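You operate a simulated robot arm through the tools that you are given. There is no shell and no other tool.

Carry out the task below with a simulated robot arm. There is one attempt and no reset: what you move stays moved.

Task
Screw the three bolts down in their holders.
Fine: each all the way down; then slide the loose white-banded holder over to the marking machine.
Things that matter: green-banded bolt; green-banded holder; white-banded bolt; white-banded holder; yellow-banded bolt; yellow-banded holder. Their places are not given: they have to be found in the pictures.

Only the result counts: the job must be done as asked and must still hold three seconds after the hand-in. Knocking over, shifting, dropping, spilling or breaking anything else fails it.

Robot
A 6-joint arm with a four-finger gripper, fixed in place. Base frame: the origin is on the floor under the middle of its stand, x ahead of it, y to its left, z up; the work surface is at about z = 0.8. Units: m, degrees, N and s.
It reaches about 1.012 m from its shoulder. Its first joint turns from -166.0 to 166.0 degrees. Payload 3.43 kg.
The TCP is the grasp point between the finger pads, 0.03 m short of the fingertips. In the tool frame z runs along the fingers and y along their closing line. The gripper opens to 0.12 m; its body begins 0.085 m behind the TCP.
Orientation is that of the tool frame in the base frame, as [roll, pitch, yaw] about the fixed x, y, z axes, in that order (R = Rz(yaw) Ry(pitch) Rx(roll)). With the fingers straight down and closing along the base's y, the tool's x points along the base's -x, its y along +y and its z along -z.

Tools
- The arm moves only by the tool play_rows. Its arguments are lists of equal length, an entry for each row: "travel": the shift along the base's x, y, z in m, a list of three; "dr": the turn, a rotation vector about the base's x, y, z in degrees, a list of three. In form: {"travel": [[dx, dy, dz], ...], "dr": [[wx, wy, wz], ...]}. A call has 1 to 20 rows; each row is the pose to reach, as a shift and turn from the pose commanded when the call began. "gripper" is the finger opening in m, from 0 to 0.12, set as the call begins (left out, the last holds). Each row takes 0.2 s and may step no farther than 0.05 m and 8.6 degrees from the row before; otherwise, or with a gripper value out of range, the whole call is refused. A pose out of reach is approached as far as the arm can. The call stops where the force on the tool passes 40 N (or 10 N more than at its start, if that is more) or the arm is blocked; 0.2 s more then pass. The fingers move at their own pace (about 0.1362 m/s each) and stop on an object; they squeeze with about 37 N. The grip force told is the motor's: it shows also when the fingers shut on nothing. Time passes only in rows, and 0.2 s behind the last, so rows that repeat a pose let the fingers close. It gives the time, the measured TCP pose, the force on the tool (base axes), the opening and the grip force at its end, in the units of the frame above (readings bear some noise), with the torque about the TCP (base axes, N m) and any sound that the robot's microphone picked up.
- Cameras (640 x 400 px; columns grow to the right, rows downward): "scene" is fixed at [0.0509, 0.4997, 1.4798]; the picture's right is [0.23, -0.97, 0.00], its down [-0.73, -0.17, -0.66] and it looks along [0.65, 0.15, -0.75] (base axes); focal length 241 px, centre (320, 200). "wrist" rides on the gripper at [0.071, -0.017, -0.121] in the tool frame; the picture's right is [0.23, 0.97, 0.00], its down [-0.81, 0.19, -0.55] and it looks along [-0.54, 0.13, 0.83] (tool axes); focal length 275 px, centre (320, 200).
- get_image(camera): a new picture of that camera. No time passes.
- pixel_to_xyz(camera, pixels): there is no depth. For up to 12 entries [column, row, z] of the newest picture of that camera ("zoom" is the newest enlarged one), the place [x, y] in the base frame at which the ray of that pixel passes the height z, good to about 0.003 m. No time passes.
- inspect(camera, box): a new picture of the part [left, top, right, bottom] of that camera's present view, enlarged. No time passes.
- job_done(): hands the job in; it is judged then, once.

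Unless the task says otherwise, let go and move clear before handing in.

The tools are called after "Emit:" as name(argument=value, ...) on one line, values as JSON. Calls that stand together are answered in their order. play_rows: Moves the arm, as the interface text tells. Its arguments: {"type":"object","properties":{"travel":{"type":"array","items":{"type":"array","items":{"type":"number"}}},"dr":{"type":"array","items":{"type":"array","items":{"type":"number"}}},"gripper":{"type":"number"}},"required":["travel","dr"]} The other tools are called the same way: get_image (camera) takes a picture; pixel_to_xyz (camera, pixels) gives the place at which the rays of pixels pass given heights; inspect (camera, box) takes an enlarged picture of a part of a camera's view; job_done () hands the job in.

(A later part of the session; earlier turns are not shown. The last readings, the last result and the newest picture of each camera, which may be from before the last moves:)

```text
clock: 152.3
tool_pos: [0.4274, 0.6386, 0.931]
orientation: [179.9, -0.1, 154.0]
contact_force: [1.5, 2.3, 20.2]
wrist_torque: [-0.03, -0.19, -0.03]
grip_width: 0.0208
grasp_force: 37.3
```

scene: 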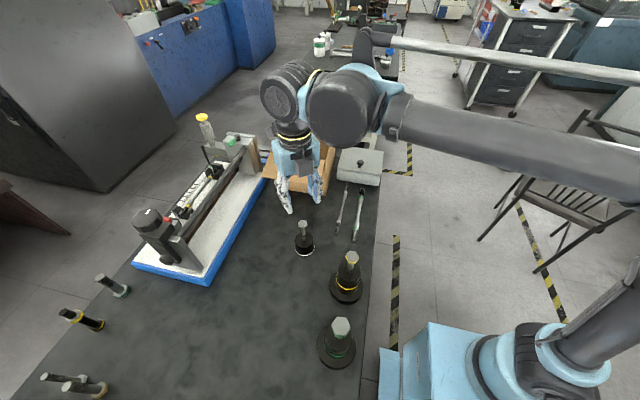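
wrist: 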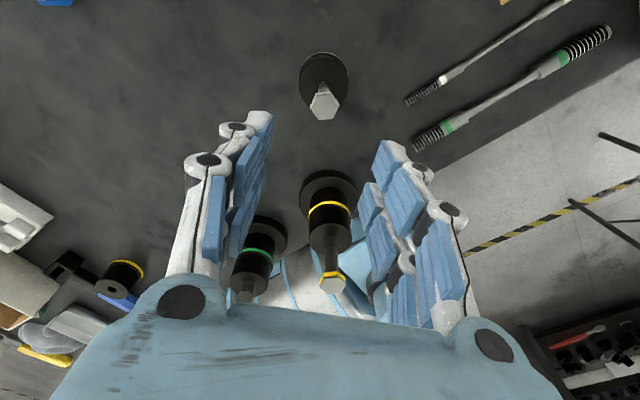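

Fz +20 N, a good preload. Turning −51° more with a 2.1 mm descent to finish this stroke.

Emit:
play_rows(travel=[[0, 0, -0.0003], [0, 0, -0.0007], [0, 0, -0.001], [0, 0, -0.0014], [0, 0, -0.0018], [0, 0, -0.0021]], dr=[[0, 0, -8.5], [0, 0, -17], [0, 0, -25.5], [0, 0, -34], [0, 0, -42.5], [0, 0, -51]])

Emit:
inspect(camera="wrist", box=[260, 90, 380, 230])

Emit:
inspect(camera="scene", box=[270, 205, 340, 265])

```text
clock: 153.7
tool_pos: [0.4269, 0.6397, 0.9281]
orientation: [180.0, -0.1, 103.1]
contact_force: [-1.7, -0.2, 24.3]
wrist_torque: [-0.01, 0.02, 0.21]
grip_width: 0.0213
grasp_force: 37.1
```

```text
2.86 times, centred on (320, 160) of wrist
```

zoom: 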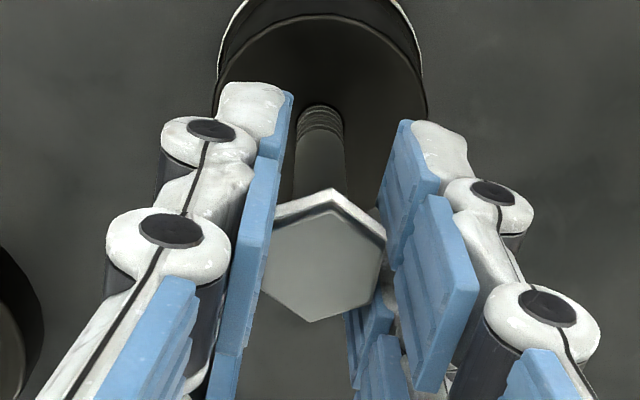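

```text
6.67 times, centred on (305, 235) of scene
```

zoom: 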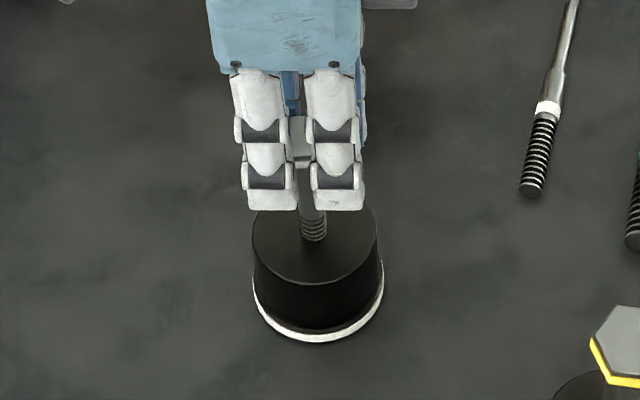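

Torque jumped to 0.21 Nm with Fz +24 N, so white may have hit its stop at ~285° total. I'll turn −8.5° more without descending to check.

Emit:
play_rows(travel=[[0, 0, 0], [0, 0, 0]], dr=[[0, 0, -4.5], [0, 0, -8.5]])

Emit:
inspect(camera="wrist", box=[260, 90, 380, 230])

```text
clock: 154.3
tool_pos: [0.4278, 0.6392, 0.9276]
orientation: [-180.0, -0.1, 94.6]
contact_force: [-0.2, 0.4, 21.0]
wrist_torque: [0.03, 0.03, 0.18]
grip_width: 0.021
grasp_force: 37.1
```

```text
2.86 times, centred on (320, 160) of wrist
```

zoom: 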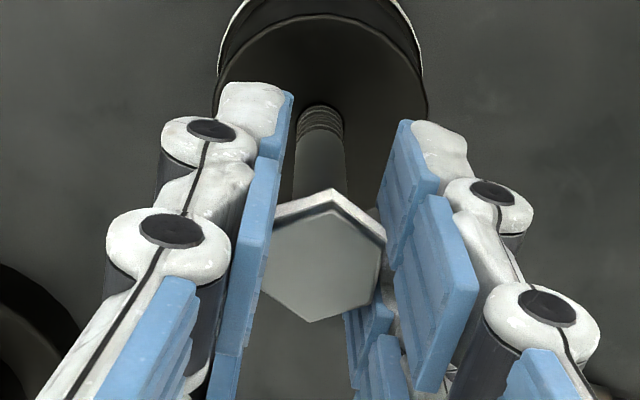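

The hex kept pace with the fingers (no extra lag) through 8.5° while Fz barely fell, so the bolt and loose holder now turn together. White is seated, with a clear 0.2 Nm torque signature. I'll release, rise and check its height.

Emit:
play_rows(travel=[[0, 0, 0.0003], [0, 0, 0.0003], [0, 0, 0.0003], [0, 0, 0.03], [0, 0, 0.07], [0, 0, 0.11], [0, 0, 0.13], [0, 0, 0.13]], dr=[[0, 0, 0], [0, 0, 0], [0, 0, 0], [0, 0, 0], [0, 0, 0], [0, 0, 0], [0, 0, 0], [0, 0, 0]], gripper=0.06)

Emit:
inspect(camera="scene", box=[270, 205, 340, 265])

Emit:
inspect(camera="scene", box=[285, 215, 325, 255])

```text
clock: 156.1
tool_pos: [0.4258, 0.6373, 1.0581]
orientation: [180.0, 0.0, 94.8]
contact_force: [0.4, -0.6, 0.4]
wrist_torque: [-0.01, 0.0, 0.02]
grip_width: 0.06
grasp_force: 0.1
```

```text
6.67 times, centred on (305, 235) of scene
```

zoom: 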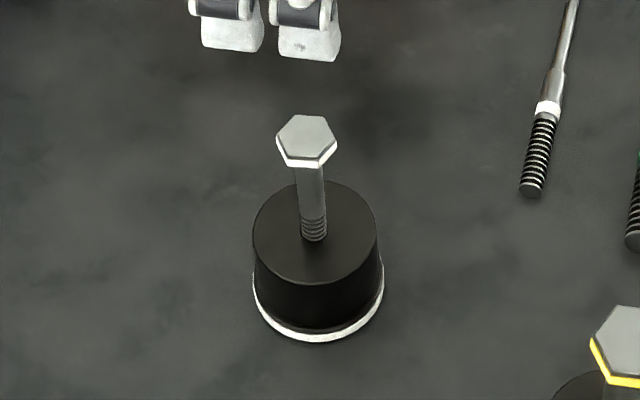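

```text
10.00 times, centred on (305, 235) of scene
```

zoom: 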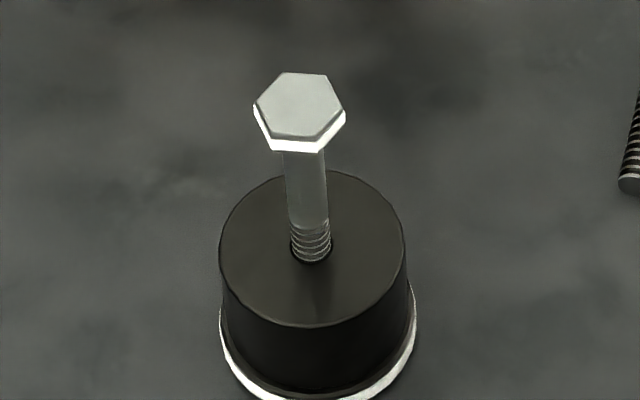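

White's head dropped ~11 mm and torque jumped sharply, consistent with seating. To be sure about green, I'll re-test it with a firmer hold (head lower in the pads, as with white): at constant height, an unseated bolt would pull hard downward. Moving above green while unwinding.

Emit:
play_rows(travel=[[0, 0, 0.02], [-0.03, -0.015, 0.04], [-0.065, -0.04, 0.04], [-0.1, -0.06, 0.04], [-0.135, -0.085, 0.04], [-0.17, -0.105, 0.04], [-0.205, -0.125, 0.04], [-0.24, -0.145, 0.04], [-0.2465, -0.1495, 0.04], [-0.2465, -0.1495, 0.04], [-0.2465, -0.1495, 0.04], [-0.2465, -0.1495, 0.04], [-0.2465, -0.1495, 0.04], [-0.2465, -0.1495, 0.04], [-0.2465, -0.1495, 0.04], [-0.2465, -0.1495, 0.04], [-0.2465, -0.1495, 0.04], [-0.2465, -0.1495, 0.04], [-0.2465, -0.1495, 0.04]], dr=[[0, 0, 8.5], [0, 0, 17], [0, 0, 25.5], [0, 0, 34], [0, 0, 42.5], [0, 0, 51], [0, 0, 59.5], [0, 0, 68], [0, 0, 76.5], [0, 0, 85], [0, 0, 93.5], [0, 0, 102], [0, 0, 110.5], [0, 0, 119], [0, 0, 127.5], [0, 0, 136], [0, 0, 144.5], [0, 0, 153], [0, 0, 161.5]])

Emit:
inspect(camera="wrist", box=[285, 80, 355, 150])

```text
clock: 160.1
tool_pos: [0.1806, 0.4894, 1.0982]
orientation: [179.9, 0.1, -103.7]
contact_force: [0.1, 0.4, -0.2]
wrist_torque: [-0.01, 0.0, 0.01]
grip_width: 0.0601
grasp_force: 0.0
```

```text
5.71 times, centred on (320, 115) of wrist
```

zoom: 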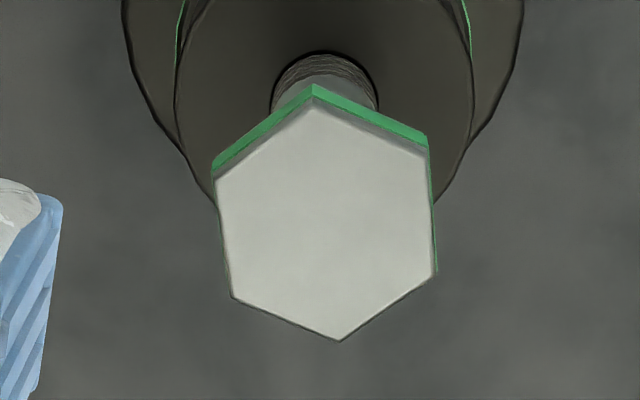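

Emit:
pixel_to_xyz(camera="zoom", pixels=[[312, 105, 0.98], [428, 153, 0.98], [434, 275, 0.98], [340, 341, 0.98], [231, 298, 0.98], [216, 182, 0.98]])

```text
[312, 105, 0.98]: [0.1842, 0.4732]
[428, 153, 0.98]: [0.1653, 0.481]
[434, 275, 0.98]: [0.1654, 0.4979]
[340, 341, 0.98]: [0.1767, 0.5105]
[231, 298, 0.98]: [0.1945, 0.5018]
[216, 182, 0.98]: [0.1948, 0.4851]
```

Green's corners are at ~38° mod 60. I'll align at yaw −82°, lower with the TCP ~6 mm above the head top, and grip.

Emit:
play_rows(travel=[[0, 0, 0], [0, 0, -0.02], [0, 0, -0.06], [0, 0, -0.095], [0, 0, -0.113], [0, 0, -0.113]], dr=[[0, 0, 7.5], [0, 0, 15], [0, 0, 21.7], [0, 0, 21.7], [0, 0, 21.7], [0, 0, 21.7]])

Emit:
play_rows(travel=[[0, 0, 0], [0, 0, 0], [0, 0, 0]], dr=[[0, 0, 0], [0, 0, 0], [0, 0, 0]], gripper=0.0)

Emit:
inspect(camera="wrist", box=[260, 90, 380, 230])

```text
clock: 161.5
tool_pos: [0.1811, 0.4887, 0.9861]
orientation: [179.9, 0.1, -82.1]
contact_force: [0.2, 0.6, -0.2]
wrist_torque: [-0.01, 0.04, -0.01]
grip_width: 0.0598
grasp_force: 0.2
```

```text
clock: 162.3
tool_pos: [0.1815, 0.4893, 0.9855]
orientation: [179.9, 0.0, -82.2]
contact_force: [-7.8, -1.3, -0.2]
wrist_torque: [-0.04, 0.14, -0.01]
grip_width: 0.0311
grasp_force: 37.3
```

```text
2.86 times, centred on (320, 160) of wrist
```

zoom: 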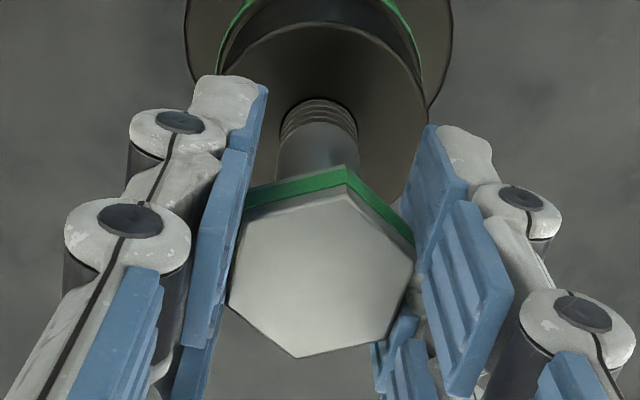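

Aligned and gripped. Constant-height test: −25.5° with no descent; an unseated bolt would pull Fz strongly negative.

Emit:
play_rows(travel=[[-0.0003, 0, 0], [-0.0003, 0, 0], [-0.0003, 0, 0]], dr=[[0, 0, -8.5], [0, 0, -17], [0, 0, -25.5]])

Emit:
inspect(camera="wrist", box=[260, 90, 380, 230])

```text
clock: 163.1
tool_pos: [0.1795, 0.4886, 0.986]
orientation: [179.8, -0.2, -107.7]
contact_force: [-25.6, -12.1, -0.4]
wrist_torque: [-0.04, 0.3, 0.15]
grip_width: 0.0324
grasp_force: 37.2
```

```text
2.86 times, centred on (320, 160) of wrist
```

zoom: 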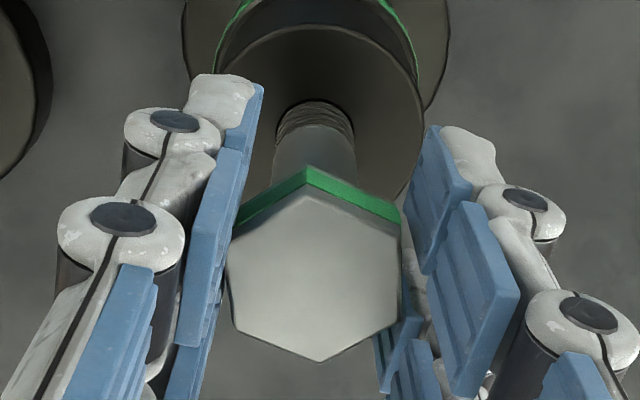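

At constant height Fz stayed ~0 and the bolt hardly moved (hex lags ~20°, T=0.15), so green resists firmly. To tell a hard stop from mere friction I'll back off: return +25.5° to realign, then +10° loosening, watching Fz and torque.

Emit:
play_rows(travel=[[0.0003, 0, 0], [0.0003, 0, 0], [0.0003, 0, 0]], dr=[[0, 0, 8.5], [0, 0, 17], [0, 0, 25.5]])

Emit:
play_rows(travel=[[0, 0, 0], [0, 0, 0]], dr=[[0, 0, 5], [0, 0, 10]])

Emit:
inspect(camera="wrist", box=[260, 90, 380, 230])

```text
clock: 163.6
tool_pos: [0.1758, 0.4874, 0.9858]
orientation: [-179.2, -0.2, -98.3]
contact_force: [76.1, -9.1, -26.3]
wrist_torque: [-0.41, -0.51, -0.2]
grip_width: 0.0382
grasp_force: 37.9
stopped in row 2: the force on the tool passed its limit at 42 N (the readings are from after the stop); the commanded pose is now the measured one
```

```text
clock: 164.2
tool_pos: [0.1658, 0.4854, 0.9877]
orientation: [-178.1, -0.4, -89.2]
contact_force: [87.8, -11.3, -42.5]
wrist_torque: [-0.12, 0.54, -0.74]
grip_width: 0.0585
grasp_force: 37.8
stopped in row 2: the force on the tool passed its limit at 92 N (the readings are from after the stop); the commanded pose is now the measured one
```

```text
2.86 times, centred on (320, 160) of wrist
```

zoom: 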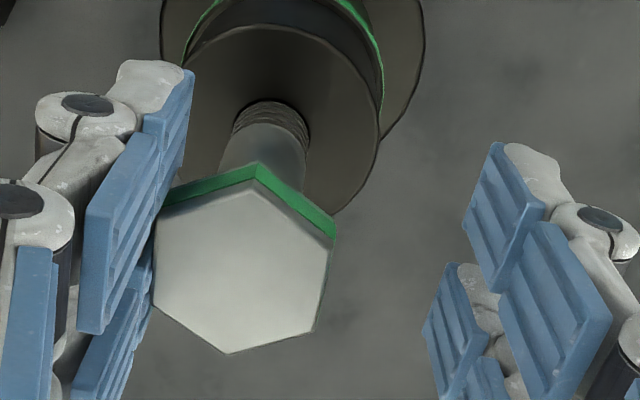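

A side-load stop re-based the arm and pushed it off-axis; the left fingers are pressing the head. I'll open wide straight away to relieve it.

Emit:
play_rows(travel=[[0, 0, 0], [0, 0, 0]], dr=[[0, 0, 0], [0, 0, 0]], gripper=0.12)

Emit:
get_image(camera="wrist")

Emit:
get_image(camera="scene")

```text
clock: 164.8
tool_pos: [0.1581, 0.4857, 0.9895]
orientation: [-178.5, -0.3, -88.9]
contact_force: [0.1, 0.4, 0.3]
wrist_torque: [-0.02, -0.03, 0.04]
grip_width: 0.1201
grasp_force: 0.1
```

```text
taken
```

wrist: 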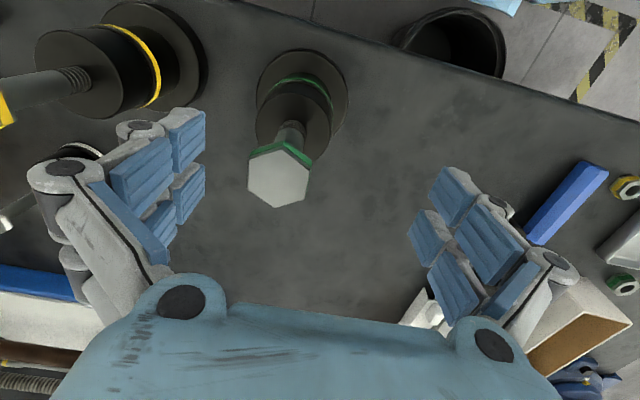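

```text
taken
```

scene: 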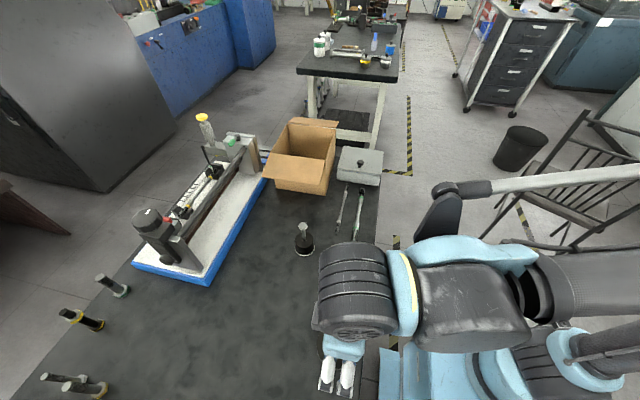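

The load is relieved and green is still upright. I'll lift straight up, then recentre and level above green.

Emit:
play_rows(travel=[[0, 0, 0.03], [0, 0, 0.07], [0, 0, 0.11], [0.01, 0.002, 0.11], [0.0222, 0.004, 0.11], [0.0222, 0.004, 0.11]], dr=[[0, 0, 0], [0, 0, 0], [0.1, 0.5, 0], [0.2, 1, 0], [0.27, 1.5, 0], [0.27, 1.5, 0]], gripper=0.06)

Emit:
inspect(camera="wrist", box=[285, 80, 355, 150])

Emit:
inspect(camera="scene", box=[315, 310, 365, 360])

```text
clock: 166.2
tool_pos: [0.1811, 0.4889, 1.0985]
orientation: [-179.9, 0.1, -89.0]
contact_force: [-1.1, 0.9, -0.7]
wrist_torque: [0.0, 0.0, 0.02]
grip_width: 0.0598
grasp_force: 0.1
```

```text
5.71 times, centred on (320, 115) of wrist
```

zoom: 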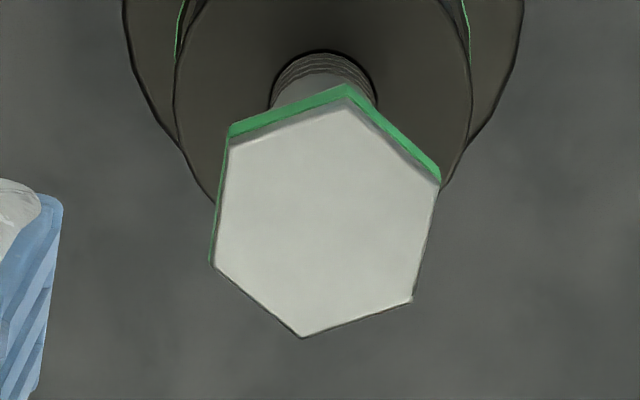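

```text
8.00 times, centred on (340, 335) of scene
```

zoom: 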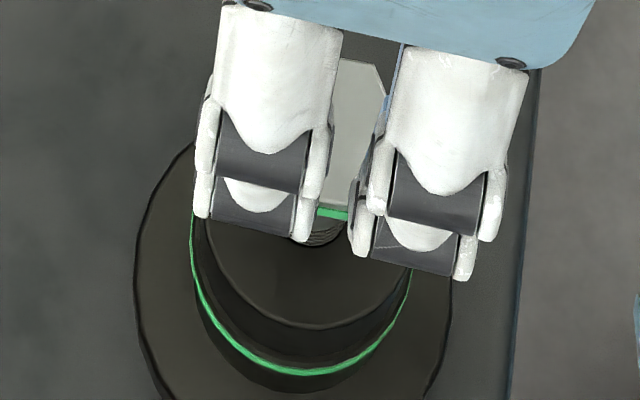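

Green's hex is still at ~36° mod 60, so it's stuck firmly in both directions, and its holder hasn't shifted. All three bolts now show about the same short thread exposure, so I take them as fully down. Now for the loose white holder: I'll move above it at yaw −90° (closing along x) with the fingers fully open.

Emit:
play_rows(travel=[[0.03, 0.02, 0], [0.065, 0.04, 0], [0.1, 0.06, 0], [0.135, 0.08, 0], [0.17, 0.1, 0], [0.205, 0.125, 0], [0.24, 0.145, 0], [0.2465, 0.1505, 0], [0.2465, 0.1505, 0]], dr=[[0, 0, -1], [0, 0, -1], [0, 0, -1], [0, 0, -1], [0, 0, -1], [0, 0, -1], [0, 0, -1], [0, 0, -1], [0, 0, -1]], gripper=0.12)

Emit:
get_image(camera="wrist")

Emit:
get_image(camera="scene")

```text
clock: 168.2
tool_pos: [0.4276, 0.6406, 1.0991]
orientation: [-179.9, 0.0, -90.0]
contact_force: [0.2, 0.1, -0.3]
wrist_torque: [0.02, 0.0, 0.02]
grip_width: 0.12
grasp_force: 0.2
```

```text
taken
```

wrist: 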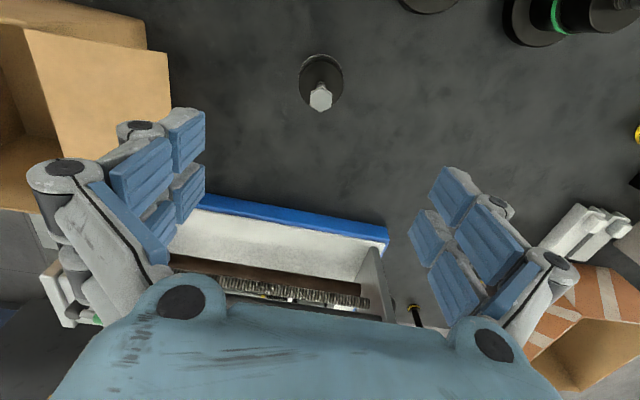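

```text
taken
```

scene: 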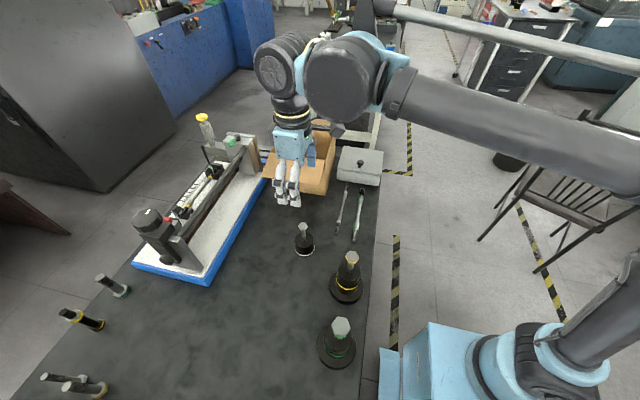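

The machine's blue edge appears in the wrist view from (200,195) to (388,235). I'll enlarge it and compute its exact line.

Emit:
inspect(camera="wrist", box=[190, 170, 410, 290])

```text
2.91 times, centred on (300, 230) of wrist
```

zoom: 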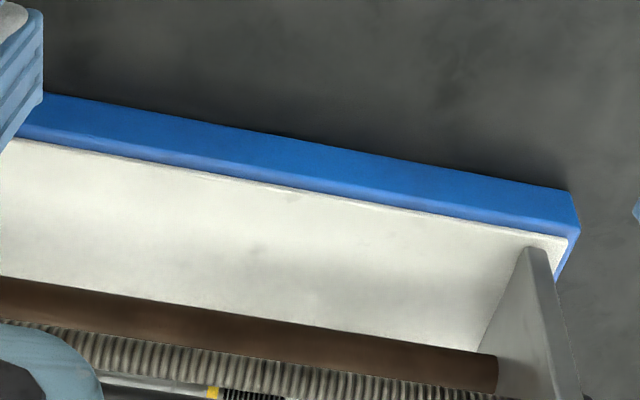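

Emit:
pixel_to_xyz(camera="zoom", pixels=[[60, 94, 0.8], [200, 121, 0.8], [350, 150, 0.8], [500, 178, 0.8], [570, 191, 0.8], [100, 139, 0.83], [300, 179, 0.83], [500, 216, 0.83], [200, 250, 0.83], [200, 300, 0.85]])

Emit:
inspect(camera="wrist", box=[285, 40, 355, 120])

```text
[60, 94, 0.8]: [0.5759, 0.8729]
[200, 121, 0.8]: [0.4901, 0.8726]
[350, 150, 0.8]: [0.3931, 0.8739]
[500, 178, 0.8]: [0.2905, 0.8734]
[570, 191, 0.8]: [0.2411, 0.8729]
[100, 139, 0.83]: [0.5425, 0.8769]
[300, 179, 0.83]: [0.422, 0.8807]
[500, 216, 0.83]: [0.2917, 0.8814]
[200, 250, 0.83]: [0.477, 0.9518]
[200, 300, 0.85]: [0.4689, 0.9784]
```

```text
5.00 times, centred on (320, 80) of wrist
```

zoom: 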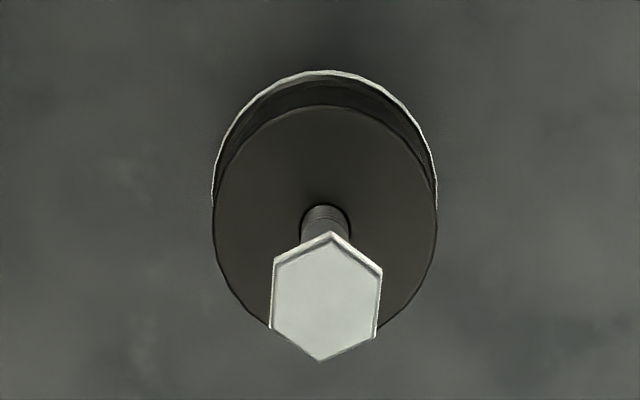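

The edge is a straight line at y≈0.873. Now the holder's radius and centre from its rim.

Emit:
pixel_to_xyz(camera="zoom", pixels=[[212, 190, 0.803], [437, 195, 0.803], [328, 70, 0.803], [213, 230, 0.848], [437, 225, 0.848], [330, 106, 0.848], [325, 212, 0.848], [325, 296, 0.925], [325, 296, 0.93]])

```text
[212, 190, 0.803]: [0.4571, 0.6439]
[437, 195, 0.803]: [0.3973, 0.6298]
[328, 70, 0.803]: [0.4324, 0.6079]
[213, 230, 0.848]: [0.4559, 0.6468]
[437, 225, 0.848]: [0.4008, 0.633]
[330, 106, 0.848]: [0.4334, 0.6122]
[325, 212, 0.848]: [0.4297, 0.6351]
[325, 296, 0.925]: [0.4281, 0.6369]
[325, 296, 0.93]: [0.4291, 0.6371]
```

The holder's radius is ≈0.031, centred at about (0.428,0.639). To end ~6 mm from the machine's edge I'll slide it +0.198 m in y. First I'll lower the open fingers around the holder body, stopping at TCP z≈0.87 to check clearance.

Emit:
play_rows(travel=[[0, -0.001, -0.04], [0, -0.001, -0.08], [0, -0.001, -0.12], [0, -0.001, -0.16], [0, -0.001, -0.195], [0, -0.001, -0.22], [0, -0.001, -0.229], [0, -0.001, -0.229]], dr=[[0, 0, 0], [0, 0, 0], [0, 0, 0], [0, 0, 0], [0, 0, 0], [0, 0, 0], [0, 0, 0], [0, 0, 0]])

Emit:
get_image(camera="wrist")

Emit:
inspect(camera="scene", box=[250, 180, 360, 270])

```text
clock: 170.0
tool_pos: [0.4269, 0.6396, 0.8705]
orientation: [-179.9, 0.0, -90.0]
contact_force: [0.0, -1.1, 0.5]
wrist_torque: [-0.03, -0.02, 0.0]
grip_width: 0.1199
grasp_force: 0.1
```

```text
taken
```

wrist: 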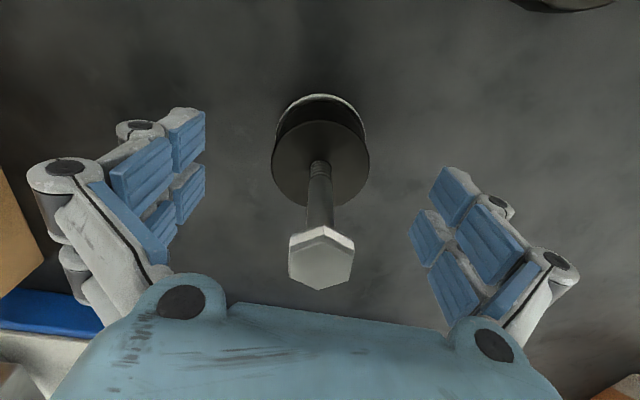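

```text
4.44 times, centred on (305, 225) of scene
```

zoom: 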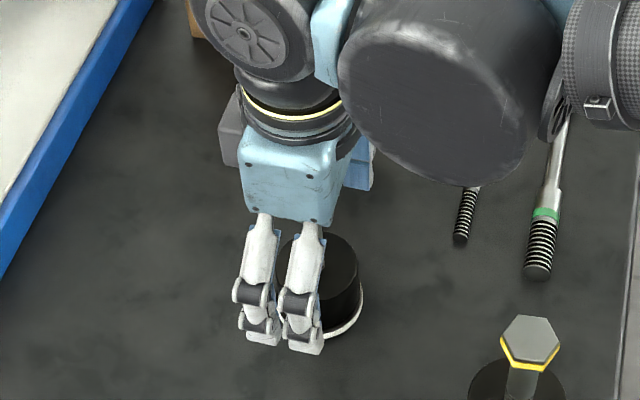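

Clear all round: the holder is centred between the fingers, and the bolt head at wrist (320,258) is still ~30 mm below the palm. I'll lower another 14 mm and close gently on the holder body.

Emit:
play_rows(travel=[[0, 0, -0.005], [0, 0, -0.01], [0, 0, -0.0145], [0, 0, -0.0145]], dr=[[0, 0, 0], [0, 0, 0], [0, 0, 0], [0, 0, 0]], gripper=0.08)

Emit:
get_image(camera="wrist")

```text
clock: 171.0
tool_pos: [0.4268, 0.6401, 0.8565]
orientation: [-180.0, 0.0, -90.0]
contact_force: [0.0, 0.8, -0.2]
wrist_torque: [0.03, 0.02, 0.02]
grip_width: 0.08
grasp_force: 0.0
```

```text
taken
```

wrist: 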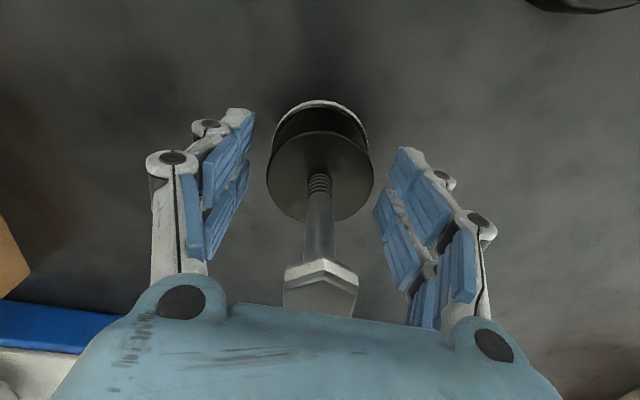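

The fingers straddle the holder with clearance. Closing on it.

Emit:
play_rows(travel=[[0, 0, 0], [0, 0, 0], [0, 0, 0]], dr=[[0, 0, 0], [0, 0, 0], [0, 0, 0]], gripper=0.0)

Emit:
get_image(camera="wrist")

Emit:
inspect(camera="scene", box=[250, 180, 360, 270])

```text
clock: 171.8
tool_pos: [0.4273, 0.6391, 0.8556]
orientation: [-179.9, -0.1, -90.0]
contact_force: [1.6, 0.6, 6.4]
wrist_torque: [-0.09, -0.04, -0.09]
grip_width: 0.0569
grasp_force: 37.4
```

```text
taken
```

wrist: 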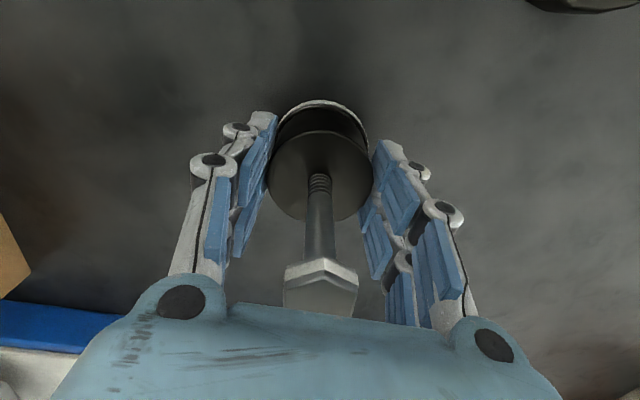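

```text
4.44 times, centred on (305, 225) of scene
```

zoom: 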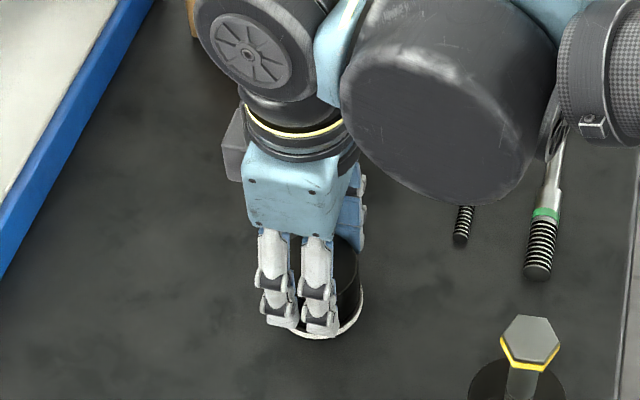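

Gripped on the holder body (57 mm wide) with the bolt head clear of the palm. Now I'll slide it along +y at constant height, starting with 60 mm.

Emit:
play_rows(travel=[[0, 0.01, 0], [0, 0.025, 0], [0, 0.04, 0], [0, 0.055, 0], [0, 0.06, 0], [0, 0.06, 0]], dr=[[0, 0, 0], [0, 0, 0], [0, 0, 0], [0, 0, 0], [0, 0, 0], [0, 0, 0]])

Emit:
get_image(camera="scene")

```text
clock: 173.2
tool_pos: [0.4259, 0.7002, 0.8564]
orientation: [-179.9, 0.0, -90.0]
contact_force: [0.5, -0.1, -1.5]
wrist_torque: [-0.05, 0.03, 0.03]
grip_width: 0.0569
grasp_force: 36.8
```

```text
taken
```

scene: 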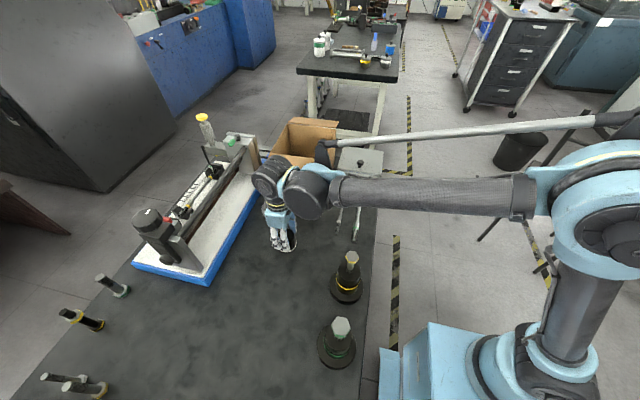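

The holder is sliding along with the gripper and the forces are tiny. Continuing another 80 mm.

Emit:
play_rows(travel=[[0, 0.015, 0], [0, 0.03, 0], [0, 0.045, 0], [0, 0.06, 0], [0, 0.075, 0], [0, 0.08, 0], [0, 0.08, 0]], dr=[[0, 0, 0], [0, 0, 0], [0, 0, 0], [0, 0, 0], [0, 0, 0], [0, 0, 0], [0, 0, 0]])

Emit:
get_image(camera="wrist")

Emit:
inspect(camera="scene", box=[190, 160, 320, 270])

```text
clock: 174.8
tool_pos: [0.4258, 0.7777, 0.8556]
orientation: [-179.9, 0.0, -90.0]
contact_force: [-0.2, -7.7, 17.4]
wrist_torque: [-0.55, -0.02, -0.11]
grip_width: 0.0568
grasp_force: 36.5
```

```text
taken
```

wrist: 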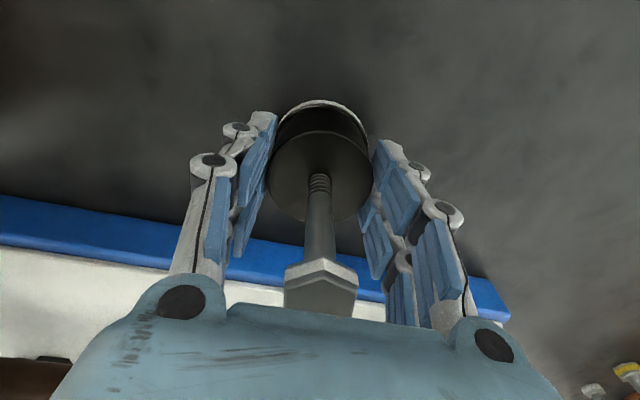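

```text
3.64 times, centred on (255, 215) of scene
```

zoom: 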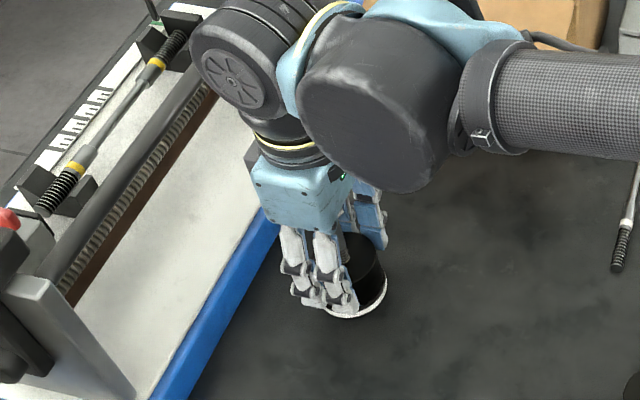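

Fz rose to +17 N, pressing slightly on the table, so I'll ease up 0.4 mm and slide +50 mm more, then check the gap.

Emit:
play_rows(travel=[[0, 0, 0.0004], [0, 0.012, 0.0005], [0, 0.025, 0.0005], [0, 0.038, 0.0006], [0, 0.048, 0.0006], [0, 0.05, 0.0006], [0, 0.05, 0.0006]], dr=[[0, 0, 0], [0, 0, 0], [0, 0, 0], [0, 0, 0], [0, 0, 0], [0, 0, 0], [0, 0, 0]])

Emit:
get_image(camera="wrist")

Emit:
inspect(camera="scene", box=[190, 160, 320, 270])

```text
clock: 176.4
tool_pos: [0.4267, 0.83, 0.8548]
orientation: [-179.9, 0.0, -90.0]
contact_force: [-0.2, -0.9, -0.5]
wrist_torque: [0.14, -0.08, -0.07]
grip_width: 0.0566
grasp_force: 37.1
```

```text
taken
```

wrist: 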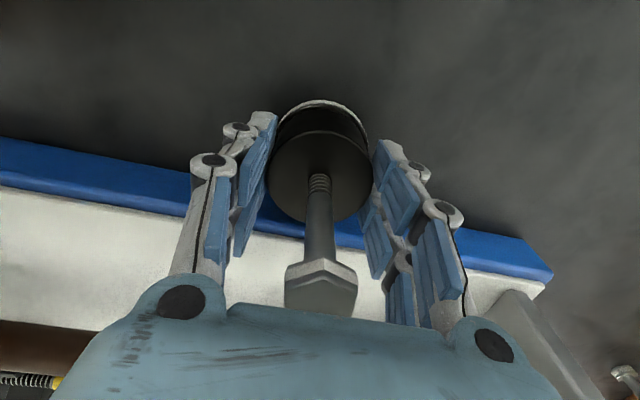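

```text
3.64 times, centred on (255, 215) of scene
```

zoom: 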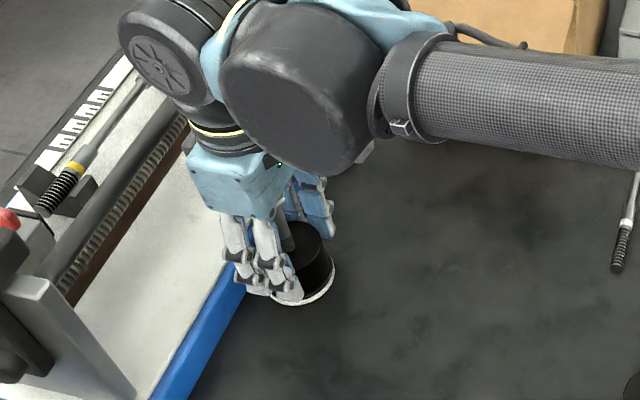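

At y≈0.830 the estimated gap to the blue edge is ~13 mm. I'll check the edge in this view and the finger nearest the machine (scene zoom (237,282)) before the last few millimetres.

Emit:
pixel_to_xyz(camera="zoom", pixels=[[236, 284, 0.826], [236, 284, 0.835], [246, 290, 0.8], [270, 300, 0.803], [300, 303, 0.803], [334, 272, 0.803], [225, 310, 0.8]])

Emit:
pixel_to_xyz(camera="wrist", pixels=[[60, 148, 0.8], [150, 165, 0.8], [480, 228, 0.8], [540, 240, 0.8], [318, 100, 0.803]])

Emit:
inspect(camera="scene", box=[240, 210, 290, 250])

```text
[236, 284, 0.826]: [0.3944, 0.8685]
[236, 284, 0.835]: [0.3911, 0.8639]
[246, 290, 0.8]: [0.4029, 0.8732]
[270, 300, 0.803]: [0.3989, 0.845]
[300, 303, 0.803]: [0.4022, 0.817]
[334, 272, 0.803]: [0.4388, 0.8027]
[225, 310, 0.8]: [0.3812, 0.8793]
```

```text
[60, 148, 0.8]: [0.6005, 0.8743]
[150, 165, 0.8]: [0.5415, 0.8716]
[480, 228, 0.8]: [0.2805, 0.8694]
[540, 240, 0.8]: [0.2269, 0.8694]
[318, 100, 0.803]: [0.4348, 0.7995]
```

```text
10.00 times, centred on (265, 230) of scene
```

zoom: 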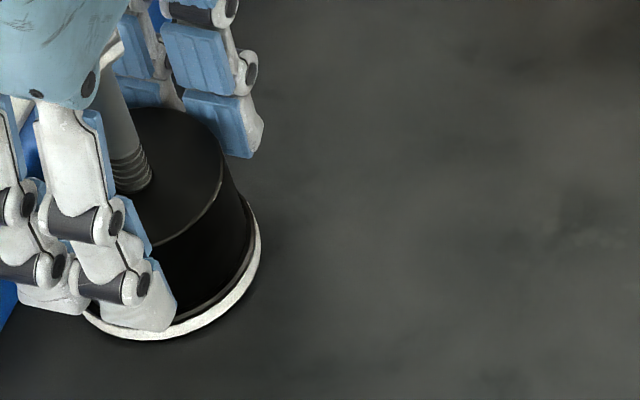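

The machine edge is at y≈0.872, and the finger nearest it is only ~5 mm away, so gripping limits how close I can go (gap now ≈10 mm). I'll release here, rise clear, and then nudge the last few millimetres from behind with closed fingers.

Emit:
play_rows(travel=[[0, 0, 0], [0, 0, 0], [0, 0, 0.02], [0, 0, 0.06], [0, 0, 0.1], [0, 0, 0.14], [0, 0, 0.14]], dr=[[0, 0, 0], [0, 0, 0], [0, 0, 0], [0, 0, 0], [0, 0, 0], [0, 0, 0], [0, 0, 0]], gripper=0.09)

Emit:
get_image(camera="scene")

Emit:
get_image(camera="wrist")

```text
clock: 178.0
tool_pos: [0.4277, 0.8285, 0.9954]
orientation: [-179.9, 0.0, -89.9]
contact_force: [-0.2, -1.3, 0.4]
wrist_torque: [-0.01, -0.02, 0.02]
grip_width: 0.09
grasp_force: 0.1
```

```text
taken
```

scene: 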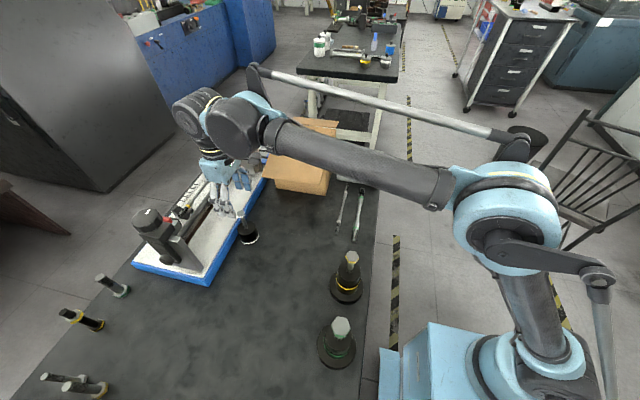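

```text
taken
```

wrist: 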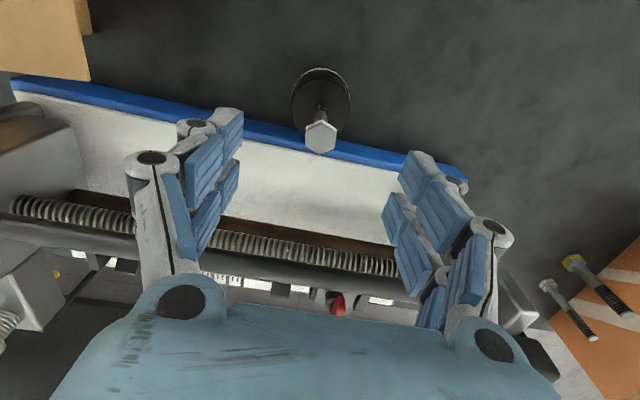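

The holder stands upright beside the blue base at scene (248,232). I'll zoom in to measure the gap.

Emit:
inspect(camera="scene", box=[215, 195, 285, 260])

Emit:
inspect(camera="wrist", box=[270, 50, 380, 170])

```text
6.15 times, centred on (250, 228) of scene
```

zoom: 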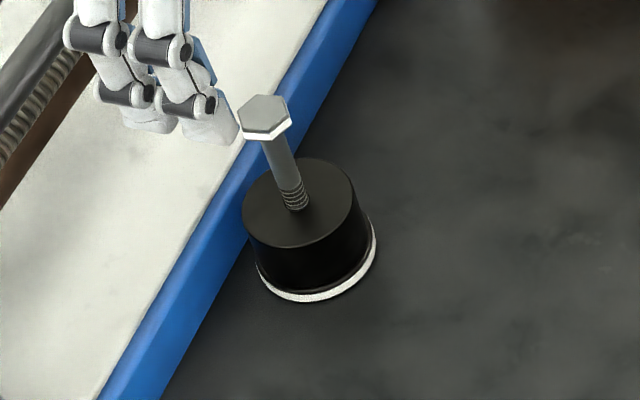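

```text
3.33 times, centred on (325, 110) of wrist
```

zoom: 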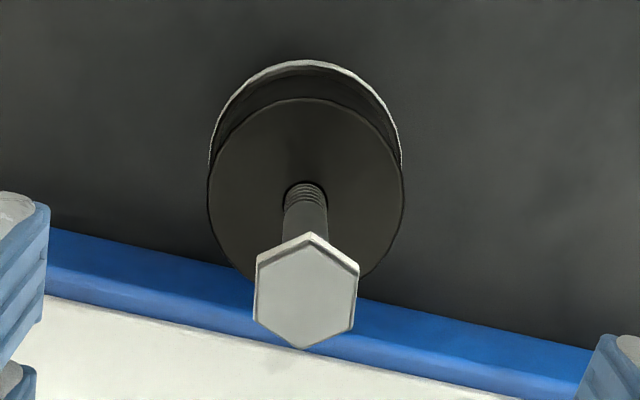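

The gap is about 9–10 mm. To bring it right up to the machine I'll move back 90 mm, close the fingers and lower behind the holder.

Emit:
play_rows(travel=[[0, -0.02, 0], [0, -0.05, 0], [0, -0.08, 0], [0, -0.09, 0], [0, -0.09, -0.03], [0, -0.09, -0.07], [0, -0.09, -0.11], [0, -0.09, -0.138], [0, -0.09, -0.138]], dr=[[0, 0, 0], [0, 0, 0], [0, 0, 0], [0, 0, 0], [0, 0, 0], [0, 0, 0], [0, 0, 0], [0, 0, 0], [0, 0, 0]], gripper=0.0)

Emit:
get_image(camera="wrist")

Emit:
inspect(camera="scene", box=[200, 180, 310, 270])

```text
clock: 180.0
tool_pos: [0.4286, 0.7385, 0.858]
orientation: [-179.9, 0.0, -90.0]
contact_force: [-1.3, 0.9, -0.5]
wrist_torque: [0.02, 0.04, 0.04]
grip_width: 0.0
grasp_force: 33.3
```

```text
taken
```

wrist: 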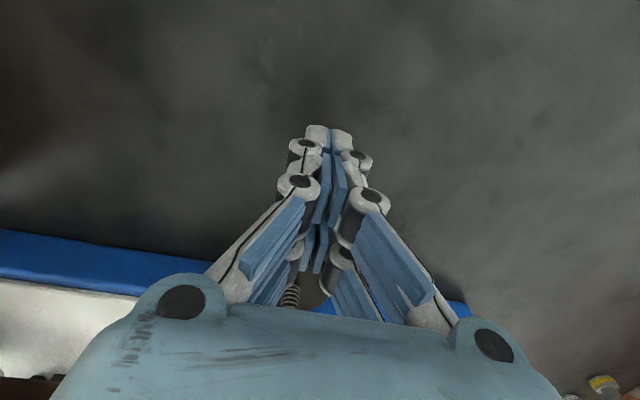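

```text
4.44 times, centred on (255, 225) of scene
```

zoom: 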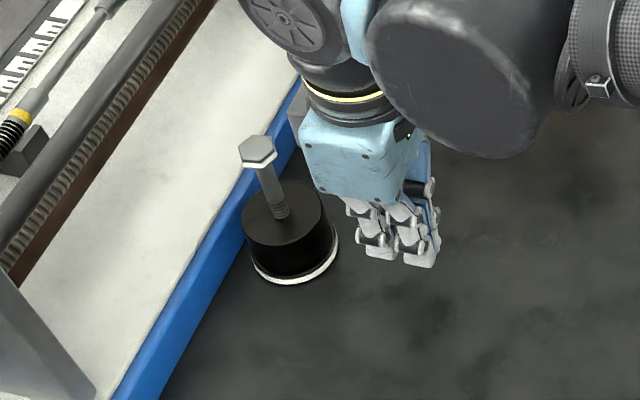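

The fingers are behind the holder, and the gripper's body and camera box sit above the bolt head's height. I'll approach +15 mm, then check for contact.

Emit:
play_rows(travel=[[0, 0.005, 0], [0, 0.01, 0], [0, 0.015, 0], [0, 0.015, 0]], dr=[[0, 0, 0], [0, 0, 0], [0, 0, 0], [0, 0, 0]])

Emit:
inspect(camera="scene", box=[215, 195, 285, 260])

```text
clock: 181.0
tool_pos: [0.4271, 0.7543, 0.8577]
orientation: [-179.9, 0.0, -90.0]
contact_force: [-0.2, -0.4, -0.1]
wrist_torque: [0.0, -0.02, 0.0]
grip_width: 0.0
grasp_force: 32.9
```

```text
6.15 times, centred on (250, 228) of scene
```

zoom: 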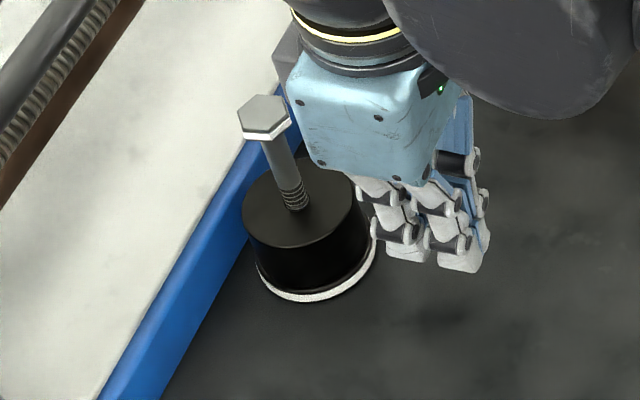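

No contact yet. Continuing in 1.5 mm steps for 9 mm.

Emit:
play_rows(travel=[[0, 0.0015, 0], [0, 0.003, 0], [0, 0.0045, 0], [0, 0.006, 0], [0, 0.0075, 0], [0, 0.009, 0]], dr=[[0, 0, 0], [0, 0, 0], [0, 0, 0], [0, 0, 0], [0, 0, 0], [0, 0, 0]])

Emit:
inspect(camera="scene", box=[215, 195, 285, 260])

```text
clock: 182.4
tool_pos: [0.4282, 0.7643, 0.858]
orientation: [-179.9, 0.1, -90.0]
contact_force: [0.0, -0.5, -1.2]
wrist_torque: [0.01, 0.0, 0.0]
grip_width: 0.0001
grasp_force: 33.3
```

```text
6.15 times, centred on (250, 228) of scene
```

zoom: 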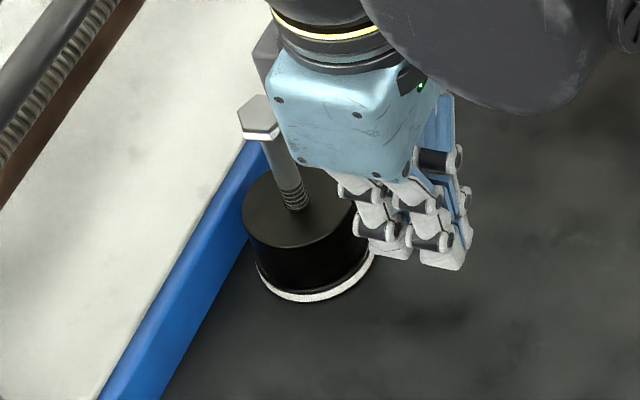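

The holder hasn't moved yet. Continuing in 1 mm steps for 5 mm.

Emit:
play_rows(travel=[[0, 0.001, 0], [0, 0.002, 0], [0, 0.003, 0], [0, 0.004, 0], [0, 0.005, 0]], dr=[[0, 0, 0], [0, 0, 0], [0, 0, 0], [0, 0, 0], [0, 0, 0]])

Emit:
inspect(camera="scene", box=[215, 195, 285, 260])

```text
clock: 183.6
tool_pos: [0.4279, 0.7689, 0.8579]
orientation: [-179.9, 0.1, -90.0]
contact_force: [-0.8, 0.5, 0.3]
wrist_torque: [0.0, 0.02, 0.01]
grip_width: 0.0
grasp_force: 33.3
```

```text
6.15 times, centred on (250, 228) of scene
```

zoom: 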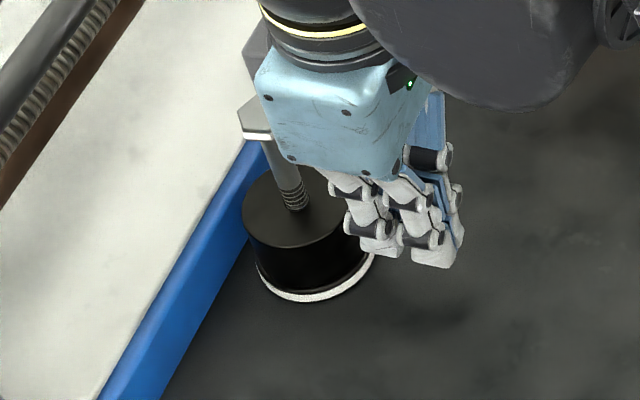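

Still no contact (forces ~0). Five more 1 mm steps.

Emit:
play_rows(travel=[[0, 0.001, 0], [0, 0.002, 0], [0, 0.003, 0], [0, 0.004, 0], [0, 0.005, 0]], dr=[[0, 0, 0], [0, 0, 0], [0, 0, 0], [0, 0, 0], [0, 0, 0]])

Emit:
inspect(camera="scene", box=[215, 195, 285, 260])

```text
clock: 184.8
tool_pos: [0.4281, 0.7736, 0.858]
orientation: [-179.9, 0.0, -90.0]
contact_force: [0.3, 0.3, 0.3]
wrist_torque: [-0.01, 0.0, -0.01]
grip_width: 0.0
grasp_force: 33.3
```

```text
6.15 times, centred on (250, 228) of scene
```

zoom: 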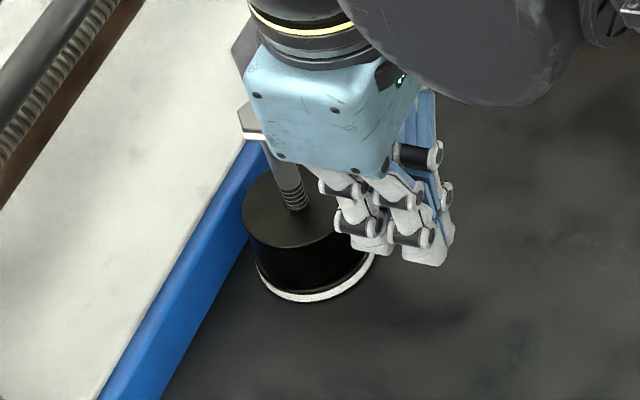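

No force yet. Continuing 1 mm at a time for 5 mm, watching Fy.

Emit:
play_rows(travel=[[0, 0.001, 0], [0, 0.002, 0], [0, 0.003, 0], [0, 0.004, 0], [0, 0.005, 0]], dr=[[0, 0, 0], [0, 0, 0], [0, 0, 0], [0, 0, 0], [0, 0, 0]])

Emit:
inspect(camera="scene", box=[215, 195, 285, 260])

```text
clock: 186.0
tool_pos: [0.4269, 0.7789, 0.8583]
orientation: [-179.9, 0.1, -90.0]
contact_force: [-0.3, -3.3, 1.3]
wrist_torque: [-0.05, 0.01, -0.01]
grip_width: 0.0
grasp_force: 33.2
```

```text
6.15 times, centred on (250, 228) of scene
```

zoom: 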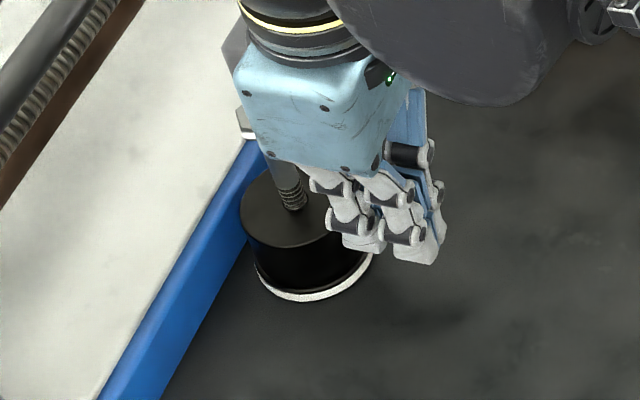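

Contact: Fy −3.3 N, and the holder has just begun to move. I'll push 4.5 mm more.

Emit:
play_rows(travel=[[0, 0.001, 0], [0, 0.002, 0], [0, 0.003, 0], [0, 0.004, 0], [0, 0.0045, 0]], dr=[[0, 0, 0], [0, 0, 0], [0, 0, 0], [0, 0, 0], [0, 0, 0]])

Emit:
inspect(camera="scene", box=[215, 195, 285, 260])

```text
clock: 187.2
tool_pos: [0.427, 0.7833, 0.8576]
orientation: [-179.9, 0.1, -90.0]
contact_force: [0.1, -2.4, 1.1]
wrist_torque: [-0.03, 0.04, 0.01]
grip_width: 0.0
grasp_force: 33.4
```

```text
6.15 times, centred on (250, 228) of scene
```

zoom: 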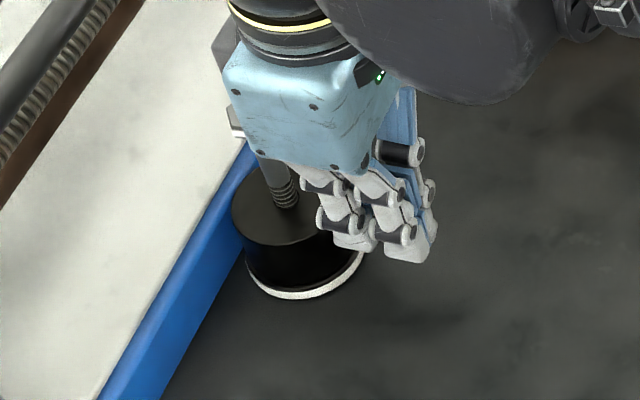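

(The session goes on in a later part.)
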